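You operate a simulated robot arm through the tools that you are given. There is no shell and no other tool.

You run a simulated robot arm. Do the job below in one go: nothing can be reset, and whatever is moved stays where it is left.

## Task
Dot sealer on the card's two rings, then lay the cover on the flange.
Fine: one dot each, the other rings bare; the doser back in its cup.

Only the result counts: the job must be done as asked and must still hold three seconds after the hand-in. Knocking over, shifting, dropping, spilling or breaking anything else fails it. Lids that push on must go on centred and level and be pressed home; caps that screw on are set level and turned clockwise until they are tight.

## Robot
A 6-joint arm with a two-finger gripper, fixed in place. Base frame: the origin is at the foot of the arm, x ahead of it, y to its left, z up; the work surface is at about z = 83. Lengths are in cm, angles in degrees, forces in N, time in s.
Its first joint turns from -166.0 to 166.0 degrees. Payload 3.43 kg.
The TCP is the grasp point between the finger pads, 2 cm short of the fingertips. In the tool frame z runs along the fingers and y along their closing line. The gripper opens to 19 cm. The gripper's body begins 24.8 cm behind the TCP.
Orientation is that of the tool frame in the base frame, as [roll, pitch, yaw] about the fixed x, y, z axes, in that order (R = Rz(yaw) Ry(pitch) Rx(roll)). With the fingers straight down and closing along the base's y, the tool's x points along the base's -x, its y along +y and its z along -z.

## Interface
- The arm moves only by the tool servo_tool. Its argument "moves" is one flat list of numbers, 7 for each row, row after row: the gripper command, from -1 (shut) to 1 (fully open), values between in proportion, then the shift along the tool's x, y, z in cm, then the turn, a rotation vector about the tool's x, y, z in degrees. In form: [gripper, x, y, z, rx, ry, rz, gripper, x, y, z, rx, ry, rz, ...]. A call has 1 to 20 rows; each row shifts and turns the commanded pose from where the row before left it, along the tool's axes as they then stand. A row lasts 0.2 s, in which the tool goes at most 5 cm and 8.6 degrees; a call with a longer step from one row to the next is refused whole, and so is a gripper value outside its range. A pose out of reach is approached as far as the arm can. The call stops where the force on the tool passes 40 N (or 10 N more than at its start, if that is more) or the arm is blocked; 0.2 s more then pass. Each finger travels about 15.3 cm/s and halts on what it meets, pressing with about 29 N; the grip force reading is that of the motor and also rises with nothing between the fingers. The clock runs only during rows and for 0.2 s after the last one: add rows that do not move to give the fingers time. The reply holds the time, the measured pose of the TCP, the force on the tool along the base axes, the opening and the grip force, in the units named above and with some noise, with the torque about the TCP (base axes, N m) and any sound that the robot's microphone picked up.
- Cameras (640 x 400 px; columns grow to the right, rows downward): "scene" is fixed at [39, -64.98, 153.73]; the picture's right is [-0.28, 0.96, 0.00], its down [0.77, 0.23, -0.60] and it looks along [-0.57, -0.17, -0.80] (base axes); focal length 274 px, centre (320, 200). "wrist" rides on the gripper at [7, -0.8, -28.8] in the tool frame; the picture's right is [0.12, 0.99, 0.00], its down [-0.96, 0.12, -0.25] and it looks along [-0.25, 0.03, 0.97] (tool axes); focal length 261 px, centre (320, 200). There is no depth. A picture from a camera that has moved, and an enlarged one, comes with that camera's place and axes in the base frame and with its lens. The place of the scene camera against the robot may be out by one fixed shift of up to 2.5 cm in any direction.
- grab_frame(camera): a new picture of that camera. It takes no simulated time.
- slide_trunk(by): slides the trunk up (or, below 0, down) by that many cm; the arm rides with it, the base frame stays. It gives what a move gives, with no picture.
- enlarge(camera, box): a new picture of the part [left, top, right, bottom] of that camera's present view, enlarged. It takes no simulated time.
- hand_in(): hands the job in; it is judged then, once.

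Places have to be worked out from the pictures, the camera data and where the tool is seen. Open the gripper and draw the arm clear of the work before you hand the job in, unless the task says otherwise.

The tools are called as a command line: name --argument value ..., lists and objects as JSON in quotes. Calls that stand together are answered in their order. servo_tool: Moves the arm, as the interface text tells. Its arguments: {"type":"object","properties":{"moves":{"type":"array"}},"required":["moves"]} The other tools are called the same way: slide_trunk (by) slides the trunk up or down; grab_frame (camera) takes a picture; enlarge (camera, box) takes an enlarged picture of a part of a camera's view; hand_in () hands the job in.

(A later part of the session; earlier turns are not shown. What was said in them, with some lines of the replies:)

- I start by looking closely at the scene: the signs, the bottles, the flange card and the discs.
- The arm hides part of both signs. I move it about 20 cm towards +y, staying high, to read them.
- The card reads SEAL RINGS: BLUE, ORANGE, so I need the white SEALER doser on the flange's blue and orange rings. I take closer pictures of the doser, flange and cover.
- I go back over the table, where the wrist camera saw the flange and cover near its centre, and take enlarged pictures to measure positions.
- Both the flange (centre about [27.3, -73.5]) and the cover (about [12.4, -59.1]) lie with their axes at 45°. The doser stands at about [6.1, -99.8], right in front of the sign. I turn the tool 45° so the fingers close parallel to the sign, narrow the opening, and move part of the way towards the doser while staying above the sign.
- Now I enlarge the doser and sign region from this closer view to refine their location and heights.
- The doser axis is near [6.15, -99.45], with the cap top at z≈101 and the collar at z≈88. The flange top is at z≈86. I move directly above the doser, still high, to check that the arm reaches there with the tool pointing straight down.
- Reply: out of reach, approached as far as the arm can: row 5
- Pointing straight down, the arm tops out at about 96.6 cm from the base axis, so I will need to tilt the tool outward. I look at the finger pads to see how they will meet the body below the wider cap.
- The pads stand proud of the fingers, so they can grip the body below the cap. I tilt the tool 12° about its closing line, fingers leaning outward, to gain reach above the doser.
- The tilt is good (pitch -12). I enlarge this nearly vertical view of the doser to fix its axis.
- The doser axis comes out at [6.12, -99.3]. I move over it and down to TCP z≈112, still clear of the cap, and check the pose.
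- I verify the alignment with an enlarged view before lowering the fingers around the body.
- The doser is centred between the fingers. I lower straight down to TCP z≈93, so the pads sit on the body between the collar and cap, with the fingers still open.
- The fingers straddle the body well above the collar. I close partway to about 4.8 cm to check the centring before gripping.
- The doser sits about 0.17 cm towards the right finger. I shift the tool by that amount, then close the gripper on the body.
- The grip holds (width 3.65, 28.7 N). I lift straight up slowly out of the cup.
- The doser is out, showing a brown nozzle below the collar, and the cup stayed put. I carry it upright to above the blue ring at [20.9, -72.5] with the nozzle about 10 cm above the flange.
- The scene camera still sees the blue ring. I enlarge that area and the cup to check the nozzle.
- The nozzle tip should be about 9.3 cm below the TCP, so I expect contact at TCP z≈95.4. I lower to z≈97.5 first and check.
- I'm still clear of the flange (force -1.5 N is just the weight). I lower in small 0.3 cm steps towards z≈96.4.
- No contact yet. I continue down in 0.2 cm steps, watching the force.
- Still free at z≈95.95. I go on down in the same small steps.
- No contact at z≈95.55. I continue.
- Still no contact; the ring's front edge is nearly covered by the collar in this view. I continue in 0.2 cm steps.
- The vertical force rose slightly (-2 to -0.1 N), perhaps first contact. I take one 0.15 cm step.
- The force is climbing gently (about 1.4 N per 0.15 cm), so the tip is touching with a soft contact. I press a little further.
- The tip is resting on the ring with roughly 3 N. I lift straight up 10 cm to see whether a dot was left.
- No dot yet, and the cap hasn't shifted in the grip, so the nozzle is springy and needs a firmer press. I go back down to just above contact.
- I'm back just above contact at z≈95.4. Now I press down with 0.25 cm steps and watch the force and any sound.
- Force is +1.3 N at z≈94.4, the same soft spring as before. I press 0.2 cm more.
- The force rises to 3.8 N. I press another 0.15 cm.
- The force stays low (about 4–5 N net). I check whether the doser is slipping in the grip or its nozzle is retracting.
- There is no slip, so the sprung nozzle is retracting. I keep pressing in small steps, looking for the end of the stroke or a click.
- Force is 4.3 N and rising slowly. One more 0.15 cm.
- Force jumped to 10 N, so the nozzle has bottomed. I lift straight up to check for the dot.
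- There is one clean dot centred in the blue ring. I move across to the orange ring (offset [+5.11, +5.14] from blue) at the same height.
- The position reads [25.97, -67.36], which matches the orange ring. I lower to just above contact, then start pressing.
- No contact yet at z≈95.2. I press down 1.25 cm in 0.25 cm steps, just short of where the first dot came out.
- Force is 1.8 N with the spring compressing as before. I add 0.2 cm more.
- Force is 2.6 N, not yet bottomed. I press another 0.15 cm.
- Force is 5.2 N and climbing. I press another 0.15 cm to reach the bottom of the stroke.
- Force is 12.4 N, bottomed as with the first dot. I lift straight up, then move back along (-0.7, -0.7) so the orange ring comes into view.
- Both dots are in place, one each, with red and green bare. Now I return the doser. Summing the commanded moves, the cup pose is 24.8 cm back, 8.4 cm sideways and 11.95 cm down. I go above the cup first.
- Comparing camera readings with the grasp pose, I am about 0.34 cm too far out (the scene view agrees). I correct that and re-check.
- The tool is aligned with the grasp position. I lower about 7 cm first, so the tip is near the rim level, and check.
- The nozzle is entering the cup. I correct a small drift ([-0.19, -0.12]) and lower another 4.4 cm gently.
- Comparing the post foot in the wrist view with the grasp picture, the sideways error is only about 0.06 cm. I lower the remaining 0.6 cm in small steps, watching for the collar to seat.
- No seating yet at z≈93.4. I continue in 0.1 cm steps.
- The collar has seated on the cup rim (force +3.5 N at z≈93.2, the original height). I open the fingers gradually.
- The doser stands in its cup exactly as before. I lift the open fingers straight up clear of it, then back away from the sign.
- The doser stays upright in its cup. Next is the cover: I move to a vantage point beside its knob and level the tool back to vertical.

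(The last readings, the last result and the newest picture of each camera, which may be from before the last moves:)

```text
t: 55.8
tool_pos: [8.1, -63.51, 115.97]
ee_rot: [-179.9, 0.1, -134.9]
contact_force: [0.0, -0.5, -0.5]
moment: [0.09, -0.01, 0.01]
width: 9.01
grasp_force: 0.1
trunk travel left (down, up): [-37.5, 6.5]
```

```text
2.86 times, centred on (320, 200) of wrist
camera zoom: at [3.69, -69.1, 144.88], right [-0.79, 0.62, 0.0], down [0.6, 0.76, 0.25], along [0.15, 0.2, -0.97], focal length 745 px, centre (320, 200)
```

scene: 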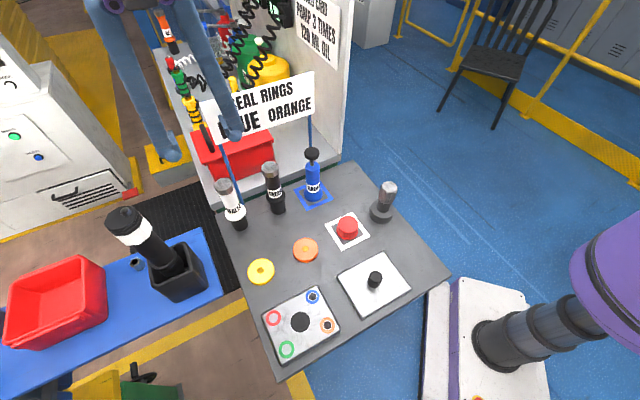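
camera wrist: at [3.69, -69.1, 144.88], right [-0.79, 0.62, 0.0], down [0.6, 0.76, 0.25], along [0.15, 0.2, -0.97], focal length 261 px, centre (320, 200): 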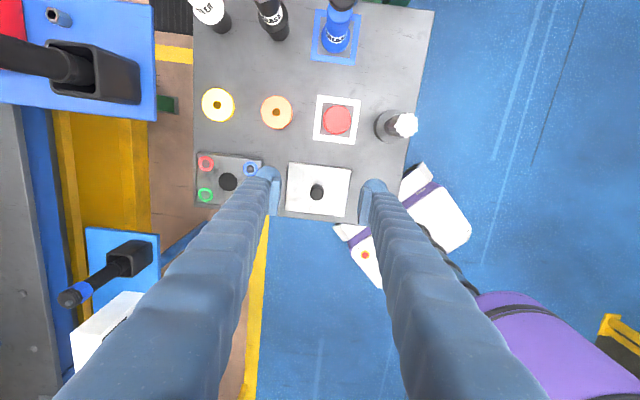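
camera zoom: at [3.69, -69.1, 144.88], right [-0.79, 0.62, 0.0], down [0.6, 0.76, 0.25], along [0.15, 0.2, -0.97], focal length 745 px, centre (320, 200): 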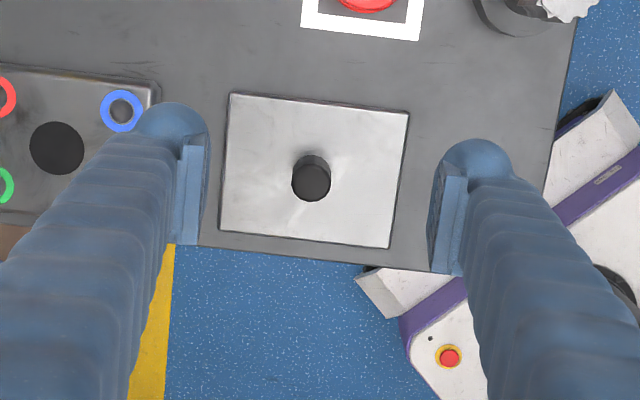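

I zoom further on the cover and on the flange for accurate centres and heights.

enlarge --camera "wrist" --box '[280, 155, 360, 220]'

enlarge --camera "wrist" --box '[190, 145, 270, 210]'

```text
6.15 times, centred on (320, 188) of wrist
camera zoom: at [3.69, -69.1, 144.88], right [-0.79, 0.62, 0.0], down [0.6, 0.76, 0.25], along [0.15, 0.2, -0.97], focal length 1604 px, centre (320, 277)
```

zoom: 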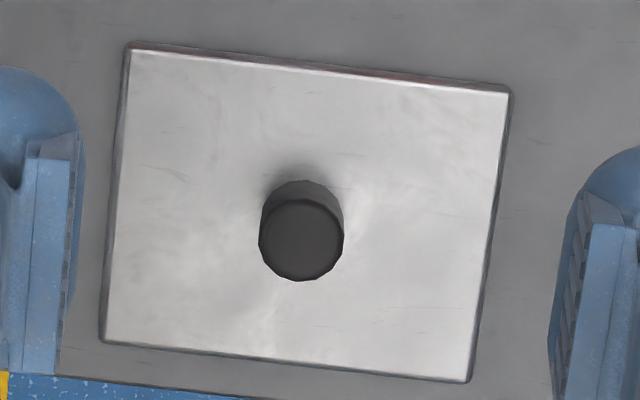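

```text
6.15 times, centred on (230, 178) of wrist
camera zoom: at [3.69, -69.1, 144.88], right [-0.79, 0.62, 0.0], down [0.6, 0.76, 0.25], along [0.15, 0.2, -0.97], focal length 1604 px, centre (874, 338)
```

zoom: 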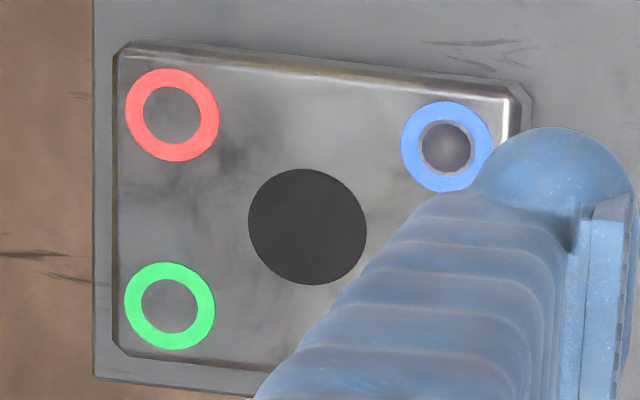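

The cover is 14.4 × 11.5 cm, square to the flange, with its centre and knob at [12.4, -59.1] and the knob top at z≈88.4. The flange centre is 14.6 cm and -14.4 cm away in x and y. I move over the knob at z≈100 with the fingers opened to 6.5 cm.

servo_tool --moves '[-0.32, -1.237, 0.021, 3.2, 0, 0, 0, -0.32, -1.237, 0.021, 3.2, 0, 0, 0, -0.32, -1.237, 0.021, 3.2, 0, 0, 0, -0.32, -1.237, 0.021, 3.2, 0, 0, 0, -0.32, -1.237, 0.021, 3.2, 0, 0, 0, -0.32, 0, 0, 0, 0, 0, 0, -0.32, 0, 0, 0, 0, 0, 0]'

enlarge --camera "wrist" --box '[240, 130, 400, 230]'

enlarge --camera "scene" --box '[320, 220, 420, 320]'

```text
t: 57.4
tool_pos: [12.12, -58.59, 99.95]
ee_rot: [-180.0, 0.0, -135.0]
contact_force: [-0.4, -0.6, -0.1]
moment: [-0.01, 0.03, 0.01]
width: 6.46
grasp_force: 0.1
trunk travel left (down, up): [-37.5, 6.5]
```

```text
4.00 times, centred on (320, 180) of wrist
camera zoom: at [7.8, -64.35, 128.82], right [-0.79, 0.62, 0.0], down [0.6, 0.76, 0.25], along [0.15, 0.19, -0.97], focal length 1043 px, centre (320, 280)
```

zoom: 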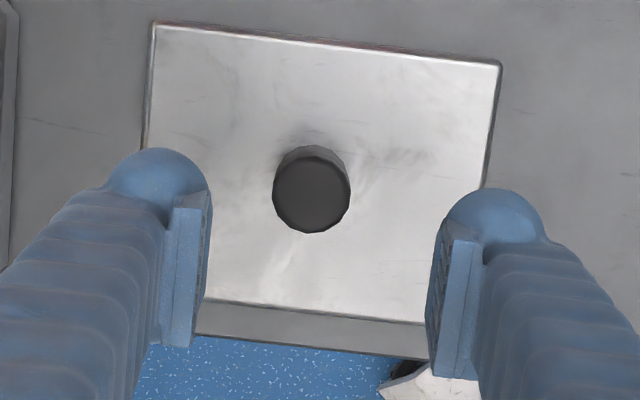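

```text
4.00 times, centred on (370, 270) of scene
camera zoom: at [39.0, -64.98, 153.73], right [-0.28, 0.96, 0.0], down [0.77, 0.23, -0.6], along [-0.57, -0.17, -0.8], focal length 1095 px, centre (120, -80)
```

zoom: 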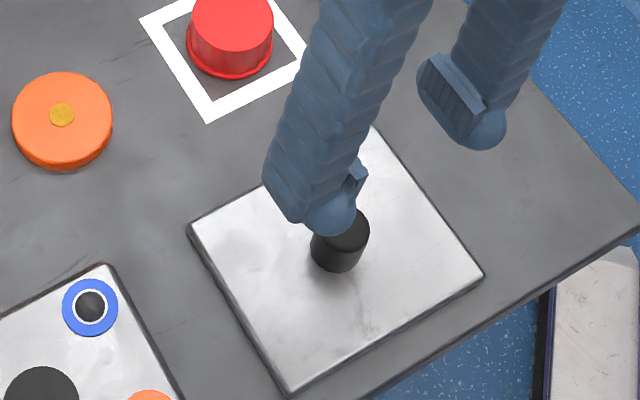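

The knob is at [12.39, -59.07], so I am about 0.36 cm off along the closing line. I correct and lower to z≈92.5, then check again.

servo_tool --moves '[-0.32, 0.05, -0.36, 1.5, 0, 0, 0, -0.32, 0, 0, 2, 0, 0, 0, -0.32, 0, 0, 2, 0, 0, 0, -0.32, 0, 0, 2, 0, 0, 0, -0.32, 0, 0, 0, 0, 0, 0]'

enlarge --camera "wrist" --box '[240, 130, 400, 230]'

enlarge --camera "scene" --box '[320, 220, 420, 320]'

```text
t: 58.6
tool_pos: [12.35, -59.2, 92.4]
ee_rot: [-180.0, 0.0, -135.0]
contact_force: [-0.3, -0.5, -0.8]
moment: [0.04, 0.02, -0.02]
width: 6.46
grasp_force: 0.1
trunk travel left (down, up): [-37.5, 6.5]
```

```text
4.00 times, centred on (320, 180) of wrist
camera zoom: at [7.97, -64.8, 121.3], right [-0.79, 0.62, 0.0], down [0.6, 0.76, 0.25], along [0.15, 0.19, -0.97], focal length 1043 px, centre (320, 280)
```

zoom: 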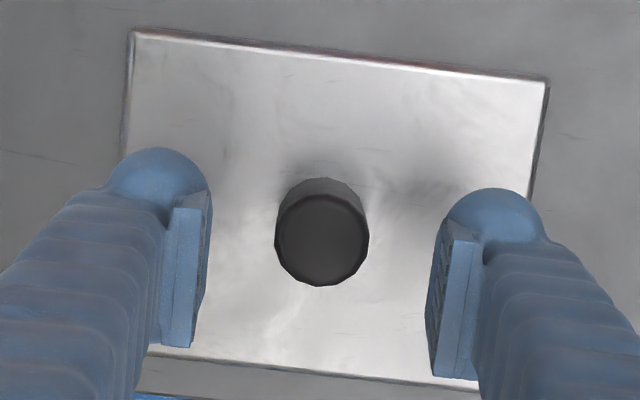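

```text
4.00 times, centred on (370, 270) of scene
camera zoom: at [39.0, -64.98, 153.73], right [-0.28, 0.96, 0.0], down [0.77, 0.23, -0.6], along [-0.57, -0.17, -0.8], focal length 1095 px, centre (120, -80)
```

zoom: 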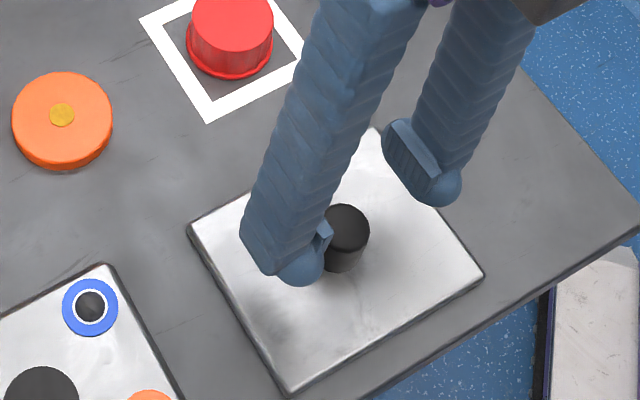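

The knob is 0.1 cm off along the closing line. I correct and lower to TCP z≈87.6, which leaves the fingertips about 1 cm above the plate.

servo_tool --moves '[-0.32, 0, 0.1, 1.2, 0, 0, 0, -0.32, 0, 0, 1.2, 0, 0, 0, -0.32, 0, 0, 1.2, 0, 0, 0, -0.32, 0, 0, 0.8, 0, 0, 0, -0.32, 0, 0, 0.4, 0, 0, 0, -0.32, 0, 0, 0, 0, 0, 0]'

enlarge --camera "wrist" --box '[240, 130, 400, 230]'

enlarge --camera "scene" --box '[340, 230, 410, 310]'

```text
t: 60.0
tool_pos: [12.36, -59.13, 87.67]
ee_rot: [-179.9, 0.0, -135.0]
contact_force: [0.1, 0.0, -0.4]
moment: [-0.06, 0.03, 0.02]
width: 6.46
grasp_force: 0.0
trunk travel left (down, up): [-37.5, 6.5]
```

```text
4.00 times, centred on (320, 180) of wrist
camera zoom: at [7.94, -64.68, 116.58], right [-0.79, 0.62, 0.0], down [0.6, 0.76, 0.25], along [0.15, 0.19, -0.97], focal length 1043 px, centre (320, 280)
```

zoom: 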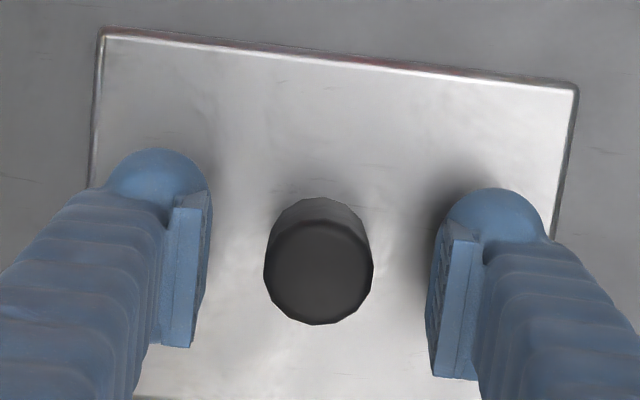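

```text
5.00 times, centred on (375, 270) of scene
camera zoom: at [39.0, -64.98, 153.73], right [-0.28, 0.96, 0.0], down [0.77, 0.23, -0.6], along [-0.57, -0.17, -0.8], focal length 1368 px, centre (45, -150)
```

zoom: 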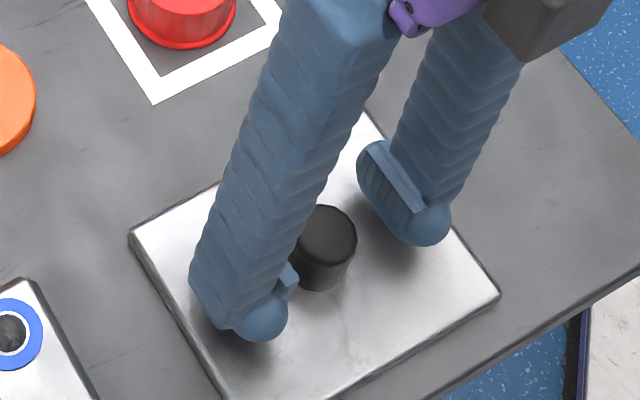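

The knob is centred between the pads. I lower another 0.25 cm and close on it gradually.

servo_tool --moves '[-0.32, 0, 0, 0.25, 0, 0, 0, -0.5, 0, 0, 0, 0, 0, 0, -0.62, 0, 0, 0, 0, 0, 0, -0.68, 0, 0, 0, 0, 0, 0, -0.74, 0, 0, 0, 0, 0, 0, -1, 0, 0, 0, 0, 0, 0, -1, 0, 0, 0, 0, 0, 0, -1, 0, 0, 0, 0, 0, 0]'

enlarge --camera "wrist" --box '[240, 130, 400, 230]'

enlarge --camera "scene" --box '[340, 230, 410, 310]'

```text
t: 61.8
tool_pos: [12.33, -59.02, 87.48]
ee_rot: [-180.0, -0.1, -135.1]
contact_force: [-0.5, -1.0, -0.3]
moment: [-0.03, 0.0, -0.01]
width: 3.03
grasp_force: 29.1
trunk travel left (down, up): [-37.5, 6.5]
```

```text
4.00 times, centred on (320, 180) of wrist
camera zoom: at [7.95, -64.69, 116.33], right [-0.79, 0.62, 0.0], down [0.6, 0.76, 0.25], along [0.15, 0.19, -0.97], focal length 1043 px, centre (320, 280)
```

zoom: 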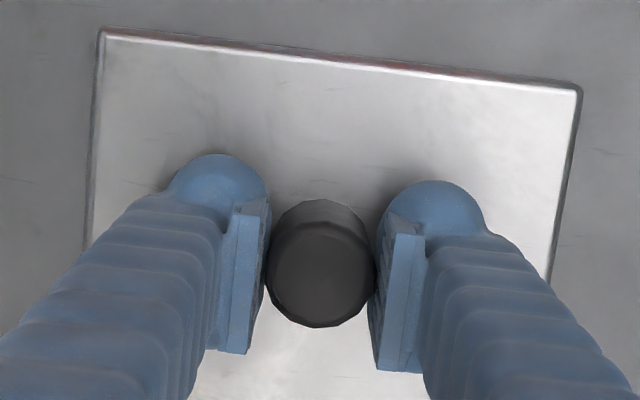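

```text
5.00 times, centred on (375, 270) of scene
camera zoom: at [39.0, -64.98, 153.73], right [-0.28, 0.96, 0.0], down [0.77, 0.23, -0.6], along [-0.57, -0.17, -0.8], focal length 1368 px, centre (45, -150)
```

zoom: 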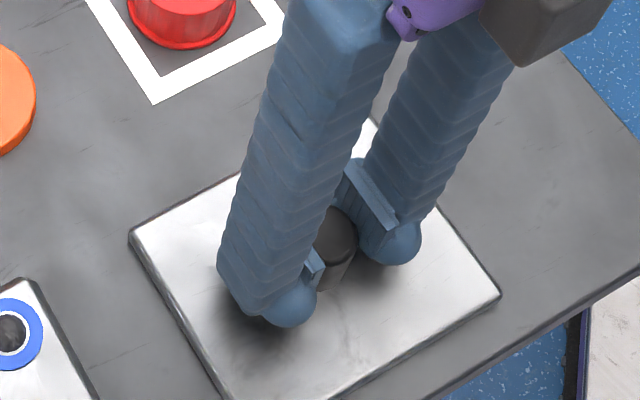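

The knob is gripped (3.03 cm, 29 N). I lift slowly straight up and check that the plate comes level.

servo_tool --moves '[-1, 0, 0, -0.2, 0, 0, 0, -1, 0, 0, -0.4, 0, 0, 0, -1, 0, 0, -0.8, 0, 0, 0, -1, 0, 0, -1.2, 0, 0, 0, -1, 0, 0, -1.6, 0, 0, 0, -1, 0, 0, -1.6, 0, 0, 0, -1, 0, 0, -1.6, 0, 0, 0, -1, 0, 0, -1.6, 0, 0, 0, -1, 0, 0, -1, 0, 0, 0, -1, 0, 0, 0, 0, 0, 0]'

enlarge --camera "wrist" --box '[240, 130, 400, 230]'

grab_frame --camera "scene"

```text
t: 64.0
tool_pos: [12.15, -59.09, 97.57]
ee_rot: [179.9, 0.0, -135.1]
contact_force: [0.1, -0.2, -1.1]
moment: [0.03, 0.0, -0.03]
width: 3.02
grasp_force: 28.9
trunk travel left (down, up): [-37.5, 6.5]
```

```text
4.00 times, centred on (320, 180) of wrist
camera zoom: at [7.94, -64.76, 126.35], right [-0.79, 0.62, 0.0], down [0.6, 0.76, 0.25], along [0.15, 0.2, -0.97], focal length 1043 px, centre (320, 280)
```

zoom: 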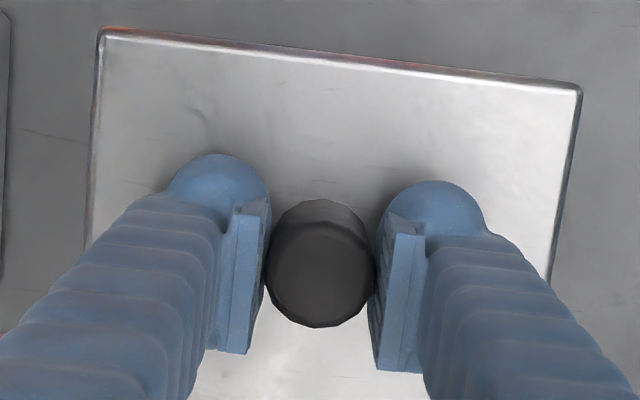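

```text
taken
```

scene: 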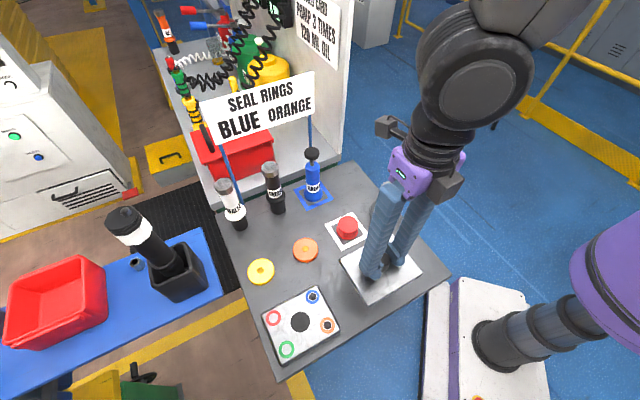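

The plate came up level with no slip. I carry it sideways by [14.61, -14.42] to above the flange.

servo_tool --moves '[-1, -0.0223, -3.421, 0, 0, 0, 0, -1, -0.0223, -3.421, 0, 0, 0, 0, -1, -0.0223, -3.421, 0, 0, 0, 0, -1, -0.0223, -3.421, 0, 0, 0, 0, -1, -0.0223, -3.421, 0, 0, 0, 0, -1, -0.0223, -3.422, 0, 0, 0, 0, -1, 0, 0, 0, 0, 0, 0, -1, 0, 0, 0, 0, 0, 0]'

enlarge --camera "wrist" --box '[220, 120, 420, 240]'

enlarge --camera "scene" --box '[240, 230, 370, 370]'

```text
t: 65.8
tool_pos: [27.05, -73.66, 97.52]
ee_rot: [180.0, 0.0, -134.9]
contact_force: [-0.9, 0.3, -0.8]
moment: [-0.04, 0.02, -0.03]
width: 3.05
grasp_force: 29.1
trunk travel left (down, up): [-37.5, 6.5]
```

```text
3.20 times, centred on (320, 180) of wrist
camera zoom: at [22.63, -79.23, 126.33], right [-0.79, 0.62, 0.0], down [0.6, 0.76, 0.25], along [0.15, 0.19, -0.97], focal length 834 px, centre (320, 264)
```

zoom: 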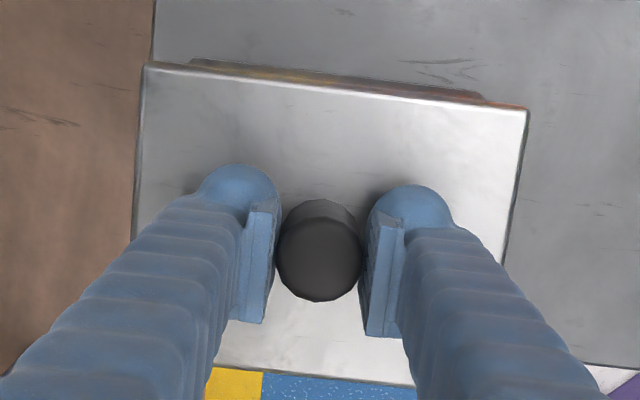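

```text
2.86 times, centred on (305, 300) of scene
camera zoom: at [39.0, -64.98, 153.73], right [-0.28, 0.96, 0.0], down [0.77, 0.23, -0.6], along [-0.57, -0.17, -0.8], focal length 782 px, centre (363, -86)
```

zoom: 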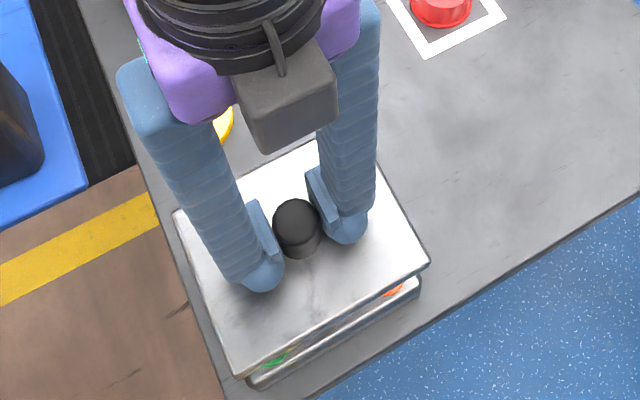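

I'm within about 0.15 cm of the target. I apply that small correction and lower until about 1 cm above the flange to check the edges.

servo_tool --moves '[-1, -0.035, 0.148, 1.0, 0, 0, 0, -1, 0, 0, 1.3, 0, 0, 0, -1, 0, 0, 1.3, 0, 0, 0, -1, 0, 0, 1.3, 0, 0, 0, -1, 0, 0, 0.8, 0, 0, 0, -1, 0, 0, 0, 0, 0, 0, -1, 0, 0, 0, 0, 0, 0]'

enlarge --camera "wrist" --box '[220, 120, 420, 240]'

enlarge --camera "scene" --box '[250, 260, 360, 370]'

```text
t: 67.4
tool_pos: [26.68, -73.39, 91.83]
ee_rot: [-179.9, 0.1, -135.0]
contact_force: [-1.0, 0.2, -2.7]
moment: [-0.03, -0.01, 0.0]
width: 3.02
grasp_force: 29.6
trunk travel left (down, up): [-37.5, 6.5]
```

```text
3.20 times, centred on (320, 180) of wrist
camera zoom: at [22.43, -79.02, 120.74], right [-0.79, 0.62, 0.0], down [0.6, 0.76, 0.25], along [0.15, 0.19, -0.97], focal length 834 px, centre (320, 264)
```

zoom: 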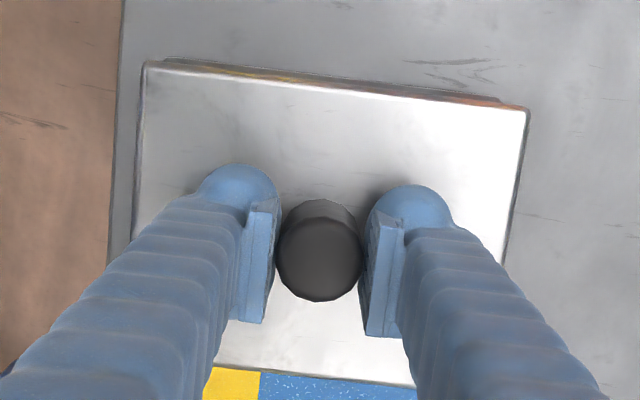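

```text
3.64 times, centred on (305, 315) of scene
camera zoom: at [39.0, -64.98, 153.73], right [-0.28, 0.96, 0.0], down [0.77, 0.23, -0.6], along [-0.57, -0.17, -0.8], focal length 995 px, centre (374, -218)
```

zoom: 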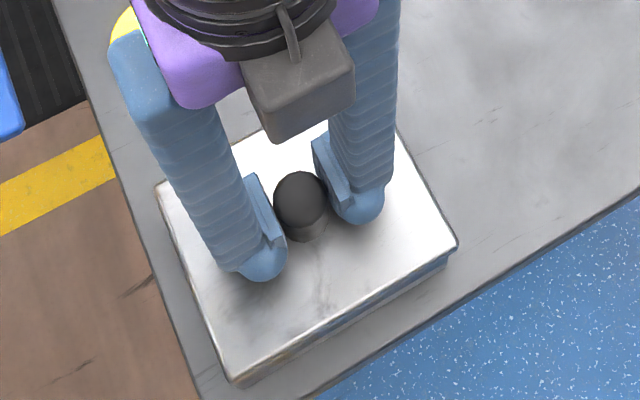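

The printed camera place and the far edges both suggest I am about 0.13 cm too far in +y of the tool. I zoom on the edge to verify before the final lowering.

enlarge --camera "wrist" --box '[255, 125, 325, 165]'

enlarge --camera "wrist" --box '[330, 130, 400, 180]'

enlarge --camera "scene" --box '[290, 300, 360, 370]'

enlarge --camera "scene" --box '[255, 310, 325, 380]'

```text
9.14 times, centred on (290, 145) of wrist
camera zoom: at [22.43, -79.02, 120.74], right [-0.79, 0.62, 0.0], down [0.6, 0.76, 0.25], along [0.15, 0.19, -0.97], focal length 2383 px, centre (594, 703)
```

zoom: 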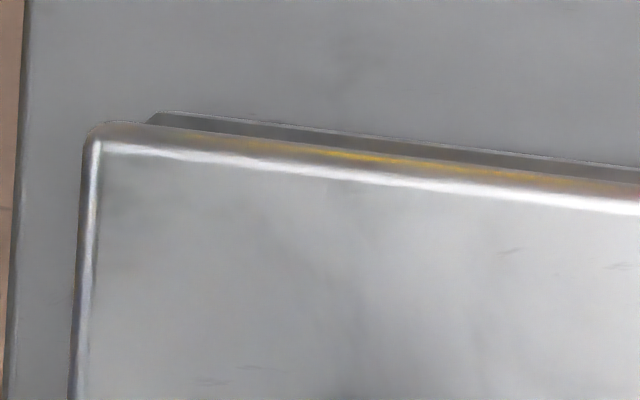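

```text
8.00 times, centred on (365, 155) of wrist
camera zoom: at [22.43, -79.02, 120.74], right [-0.79, 0.62, 0.0], down [0.6, 0.76, 0.25], along [0.15, 0.19, -0.97], focal length 2085 px, centre (-40, 560)
```

zoom: 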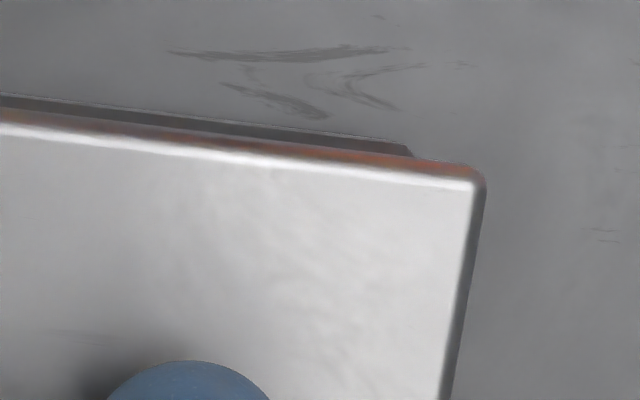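

```text
5.71 times, centred on (325, 335) of scene
camera zoom: at [39.0, -64.98, 153.73], right [-0.28, 0.96, 0.0], down [0.77, 0.23, -0.6], along [-0.57, -0.17, -0.8], focal length 1564 px, centre (291, -571)
```

zoom: 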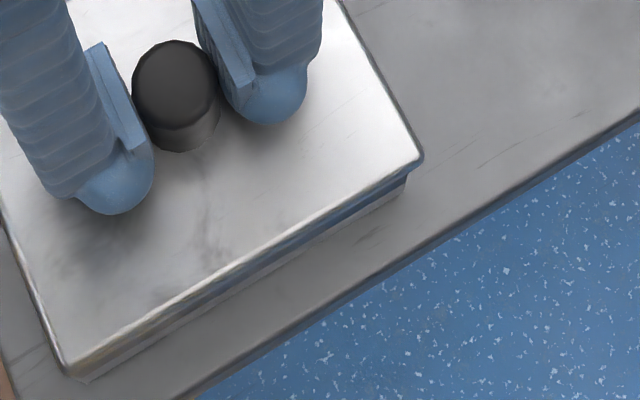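

```text
5.71 times, centred on (290, 345) of scene
camera zoom: at [39.0, -64.98, 153.73], right [-0.28, 0.96, 0.0], down [0.77, 0.23, -0.6], along [-0.57, -0.17, -0.8], focal length 1564 px, centre (491, -629)
```

zoom: 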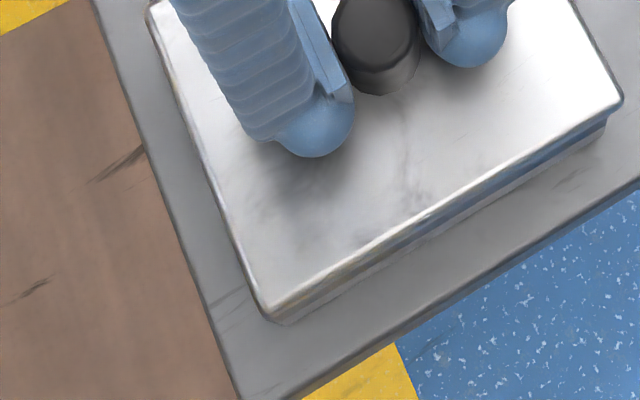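

The cover's edges are within about 0.1 cm of the flange's. I make that small correction and lower in 0.2 cm steps until it rests.

servo_tool --moves '[-1, 0.06, -0.1, 0.2, 0, 0, 0, -1, 0, 0, 0.2, 0, 0, 0, -1, 0, 0, 0.2, 0, 0, 0, -1, 0, 0, 0.2, 0, 0, 0, -1, 0, 0, 0, 0, 0, 0]'

enlarge --camera "wrist" --box '[240, 125, 310, 165]'

enlarge --camera "wrist" --box '[330, 130, 400, 180]'

```text
t: 68.6
tool_pos: [26.78, -73.42, 91.04]
ee_rot: [-179.9, 0.0, -135.0]
contact_force: [-0.6, 0.2, -2.7]
moment: [0.01, 0.0, 0.0]
width: 3.06
grasp_force: 29.0
trunk travel left (down, up): [-37.5, 6.5]
```

```text
9.14 times, centred on (275, 145) of wrist
camera zoom: at [22.43, -79.1, 119.83], right [-0.79, 0.62, 0.0], down [0.6, 0.76, 0.25], along [0.15, 0.19, -0.97], focal length 2383 px, centre (731, 703)
```

zoom: 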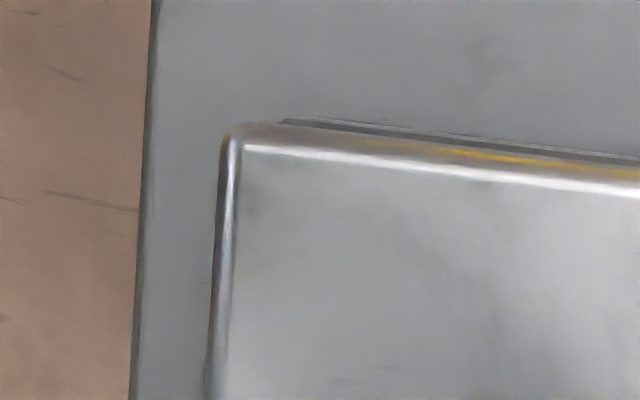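

```text
8.00 times, centred on (365, 155) of wrist
camera zoom: at [22.43, -79.1, 119.83], right [-0.79, 0.62, 0.0], down [0.6, 0.76, 0.25], along [0.15, 0.19, -0.97], focal length 2085 px, centre (-40, 560)
```

zoom: 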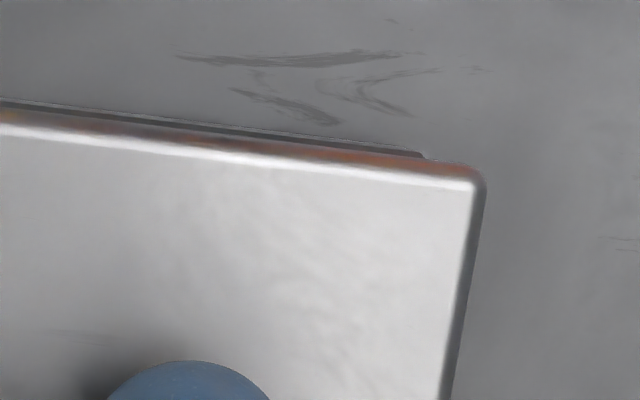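

It is aligned now: far-edge and side offsets are under 0.1 cm. I continue down in 0.12 cm steps to contact.

servo_tool --moves '[-1, 0, -0.05, 0.12, 0, 0, 0, -1, 0, 0, 0.12, 0, 0, 0, -1, 0, 0, 0.12, 0, 0, 0, -1, 0, 0, 0, 0, 0, 0]'

```text
t: 69.6
tool_pos: [26.89, -73.48, 90.74]
ee_rot: [-180.0, -0.1, -135.0]
contact_force: [-0.3, 0.8, -0.1]
moment: [0.01, -0.03, -0.02]
width: 3.01
grasp_force: 29.6
trunk travel left (down, up): [-37.5, 6.5]
```

The force rose from -2.7 to -0.1 N, possibly first contact. I take another 0.1 cm.

servo_tool --moves '[-1, 0, 0, 0.1, 0, 0, 0, -1, 0, 0, 0, 0, 0, 0]'

enlarge --camera "scene" --box '[270, 300, 360, 370]'

```text
t: 70.2
tool_pos: [26.85, -73.56, 90.67]
ee_rot: [-180.0, -0.1, -135.0]
contact_force: [1.3, 0.7, 10.1]
moment: [0.1, -0.07, -0.02]
width: 3.06
grasp_force: 29.0
trunk travel left (down, up): [-37.5, 6.5]
```

```text
5.71 times, centred on (315, 335) of scene
camera zoom: at [39.0, -64.98, 153.73], right [-0.28, 0.96, 0.0], down [0.77, 0.23, -0.6], along [-0.57, -0.17, -0.8], focal length 1564 px, centre (349, -571)
```

zoom: 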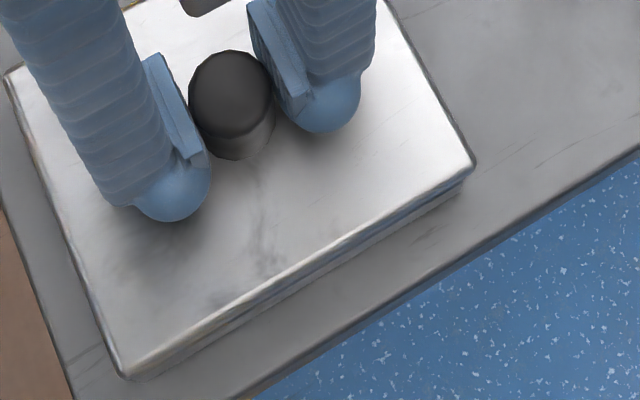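

The cover rests on the flange (10 N) and looks flush. I ease up slightly and open the fingers slowly.

servo_tool --moves '[-1, 0, 0, -0.05, 0, 0, 0, -0.66, 0, 0, 0, 0, 0, 0, -0.6, 0, 0, 0, 0, 0, 0, -0.5, 0, 0, 0, 0, 0, 0, -0.35, 0, 0, 0, 0, 0, 0, -0.35, 0, 0, 0, 0, 0, 0]'

enlarge --camera "wrist" --box '[220, 120, 420, 240]'

enlarge --camera "scene" --box '[250, 260, 370, 380]'

```text
t: 71.6
tool_pos: [26.81, -73.52, 90.68]
ee_rot: [-180.0, 0.1, -135.0]
contact_force: [0.0, 1.0, -0.2]
moment: [0.0, 0.0, 0.0]
width: 6.16
grasp_force: 0.0
trunk travel left (down, up): [-37.5, 6.5]
```

```text
3.20 times, centred on (320, 180) of wrist
camera zoom: at [22.49, -79.13, 119.48], right [-0.79, 0.62, 0.0], down [0.6, 0.76, 0.25], along [0.15, 0.19, -0.97], focal length 834 px, centre (320, 264)
```

zoom: 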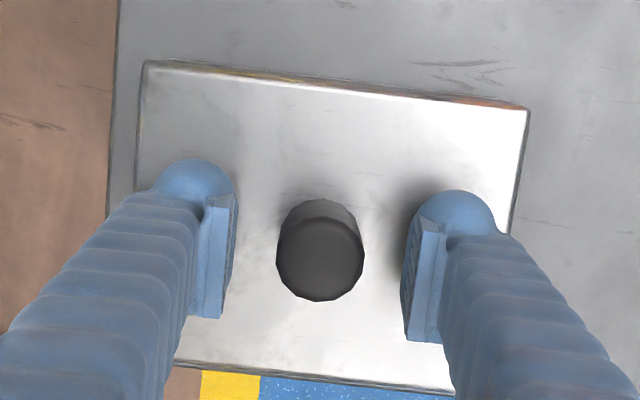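

```text
3.33 times, centred on (310, 320) of scene
camera zoom: at [39.0, -64.98, 153.73], right [-0.28, 0.96, 0.0], down [0.77, 0.23, -0.6], along [-0.57, -0.17, -0.8], focal length 912 px, centre (353, -200)
```

zoom: 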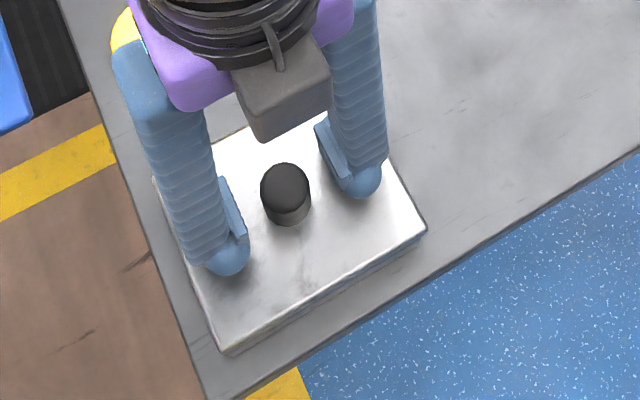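

Released; the cover lies flat and square on the flange. I raise the open fingers straight up well clear and check the whole scene.

servo_tool --moves '[-0.35, 0, 0, -0.6, 0, 0, 0, -0.35, 0, 0, -1.5, 0, 0, 0, -0.35, 0, 0, -2.5, 0, 0, 0, -0.35, 0, 0, -3.5, 0, 0, 0, -0.35, 0, 0, -4, 0, 0, 0, -0.35, 0, 0, -4, 0, 0, 0, -0.35, 0, 0, -4, 0, 0, 0, -0.35, 0, 0, -4, 0, 0, 0, -0.35, 0, 0, -4, 0, 0, 0, -0.35, 0, 4, 0, 0, 0, 0, -0.35, 0, 4, 0, 0, 0, 0, -0.35, 0, 4, 0, 0, 0, 0, -0.35, 0, 4, 0, 0, 0, 0, -0.35, 0, 4, 0, 0, 0, 0, -0.35, 0, 4, 0, 0, 0, 0, -0.35, 0, 0, 0, 0, 0, 0]'

grab_frame --camera "scene"

enlarge --camera "scene" --box '[250, 270, 350, 370]'

enlarge --camera "scene" --box '[200, 140, 360, 240]'

grab_frame --camera "wrist"

```text
t: 75.0
tool_pos: [9.97, -56.58, 118.62]
ee_rot: [179.9, 0.0, -135.0]
contact_force: [0.0, -0.1, -0.8]
moment: [0.01, 0.02, 0.0]
width: 6.14
grasp_force: 0.1
trunk travel left (down, up): [-37.5, 6.5]
```

```text
taken
```

scene: 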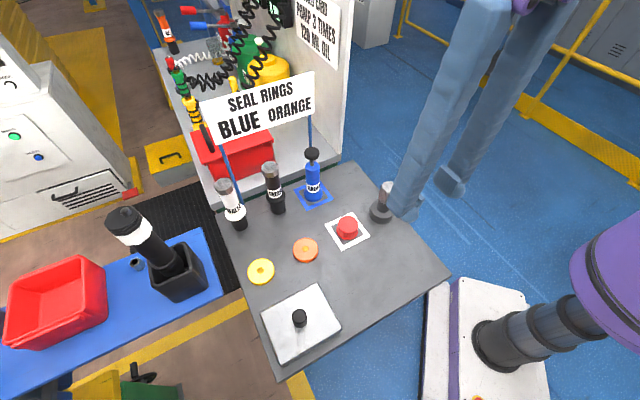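

```text
4.00 times, centred on (300, 320) of scene
camera zoom: at [39.0, -64.98, 153.73], right [-0.28, 0.96, 0.0], down [0.77, 0.23, -0.6], along [-0.57, -0.17, -0.8], focal length 1095 px, centre (400, -280)
```

zoom: 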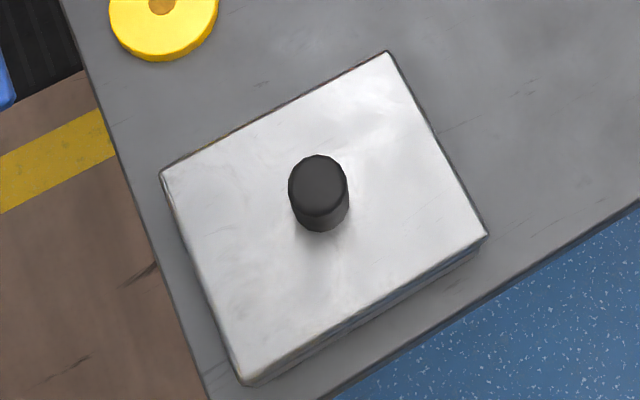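

```text
4.00 times, centred on (280, 190) of scene
camera zoom: at [39.0, -64.98, 153.73], right [-0.28, 0.96, 0.0], down [0.77, 0.23, -0.6], along [-0.57, -0.17, -0.8], focal length 1095 px, centre (480, 240)
```

zoom: 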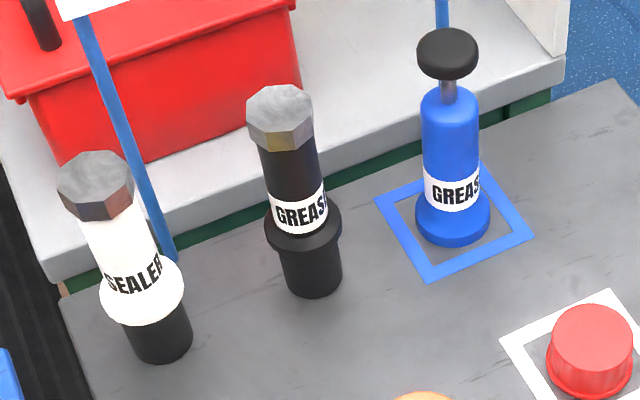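

```text
taken
camera wrist: at [5.69, -62.16, 147.54], right [-0.79, 0.62, 0.0], down [0.6, 0.76, 0.25], along [0.15, 0.19, -0.97], focal length 261 px, centre (320, 200)
```

wrist: 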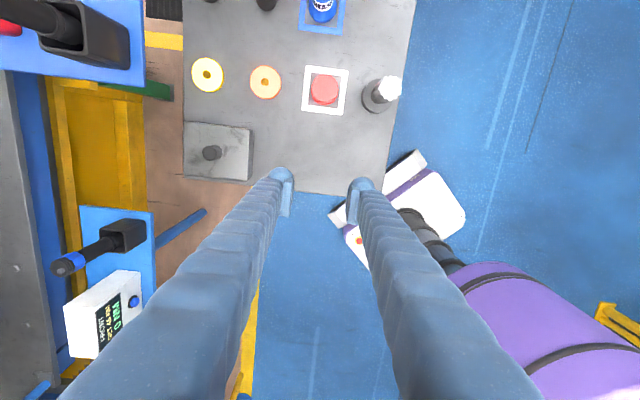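

Everything stands as it was: the doser is in its cup, and the cover is on the flange. I take one last close look at the cover's alignment and open the gripper fully in the clear.

servo_tool --moves '[0.3, 0, 0, 0, 0, 0, 0, 1, 0, 0, 0, 0, 0, 0, 1, 0, 0, 0, 0, 0, 0, 1, 0, 0, 0, 0, 0, 0]'

enlarge --camera "wrist" --box '[170, 110, 270, 190]'

enlarge --camera "scene" --box '[280, 310, 350, 370]'

```text
t: 76.0
tool_pos: [10.02, -56.43, 118.68]
ee_rot: [179.9, 0.1, -135.0]
contact_force: [0.4, -0.1, -0.3]
moment: [0.01, -0.05, 0.0]
width: 19.0
grasp_force: 0.0
trunk travel left (down, up): [-37.5, 6.5]
```

```text
5.00 times, centred on (220, 150) of wrist
camera zoom: at [5.64, -62.19, 147.56], right [-0.79, 0.62, 0.0], down [0.6, 0.76, 0.25], along [0.15, 0.19, -0.97], focal length 1303 px, centre (820, 450)
```

zoom: 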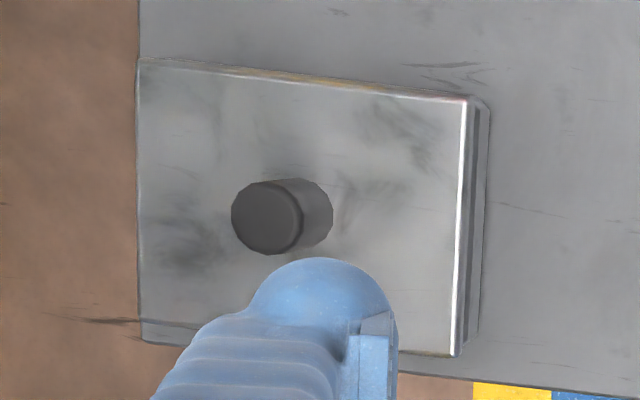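

```text
6.67 times, centred on (315, 340) of scene
camera zoom: at [39.0, -64.98, 153.73], right [-0.28, 0.96, 0.0], down [0.77, 0.23, -0.6], along [-0.57, -0.17, -0.8], focal length 1824 px, centre (353, -733)
```

zoom: 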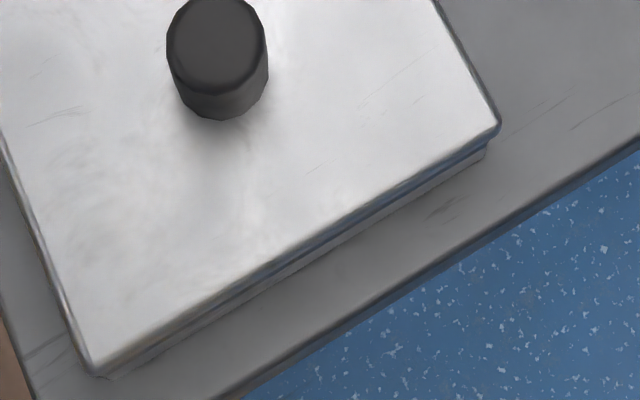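

The cover lies flat and square on the flange, with the dotted blue and orange rings beneath it. The doser is back in its cup, the gripper is open and the arm is clear, so I hand in.

hand_in

```text
The job is handed in.
```

The job is done and handed in. The card called for the blue and orange rings, and each has one dot of sealer, centred. Red and green were still bare in the last pictures before the cover went on.

- **Cover:** it lies flat and square on the flange, with its edges within about 0.1 cm of the flange's.
- **Doser:** it is back in its cup, standing as it was before I lifted it.
- **First press:** my first light press on the blue ring left no mark, because the nozzle needs a full press. I checked the ring was still clean before pressing again, so it got only one dot.
- **Rest of the scene:** nothing else looked moved in the last pictures. The gripper is open and the arm is clear of the work.
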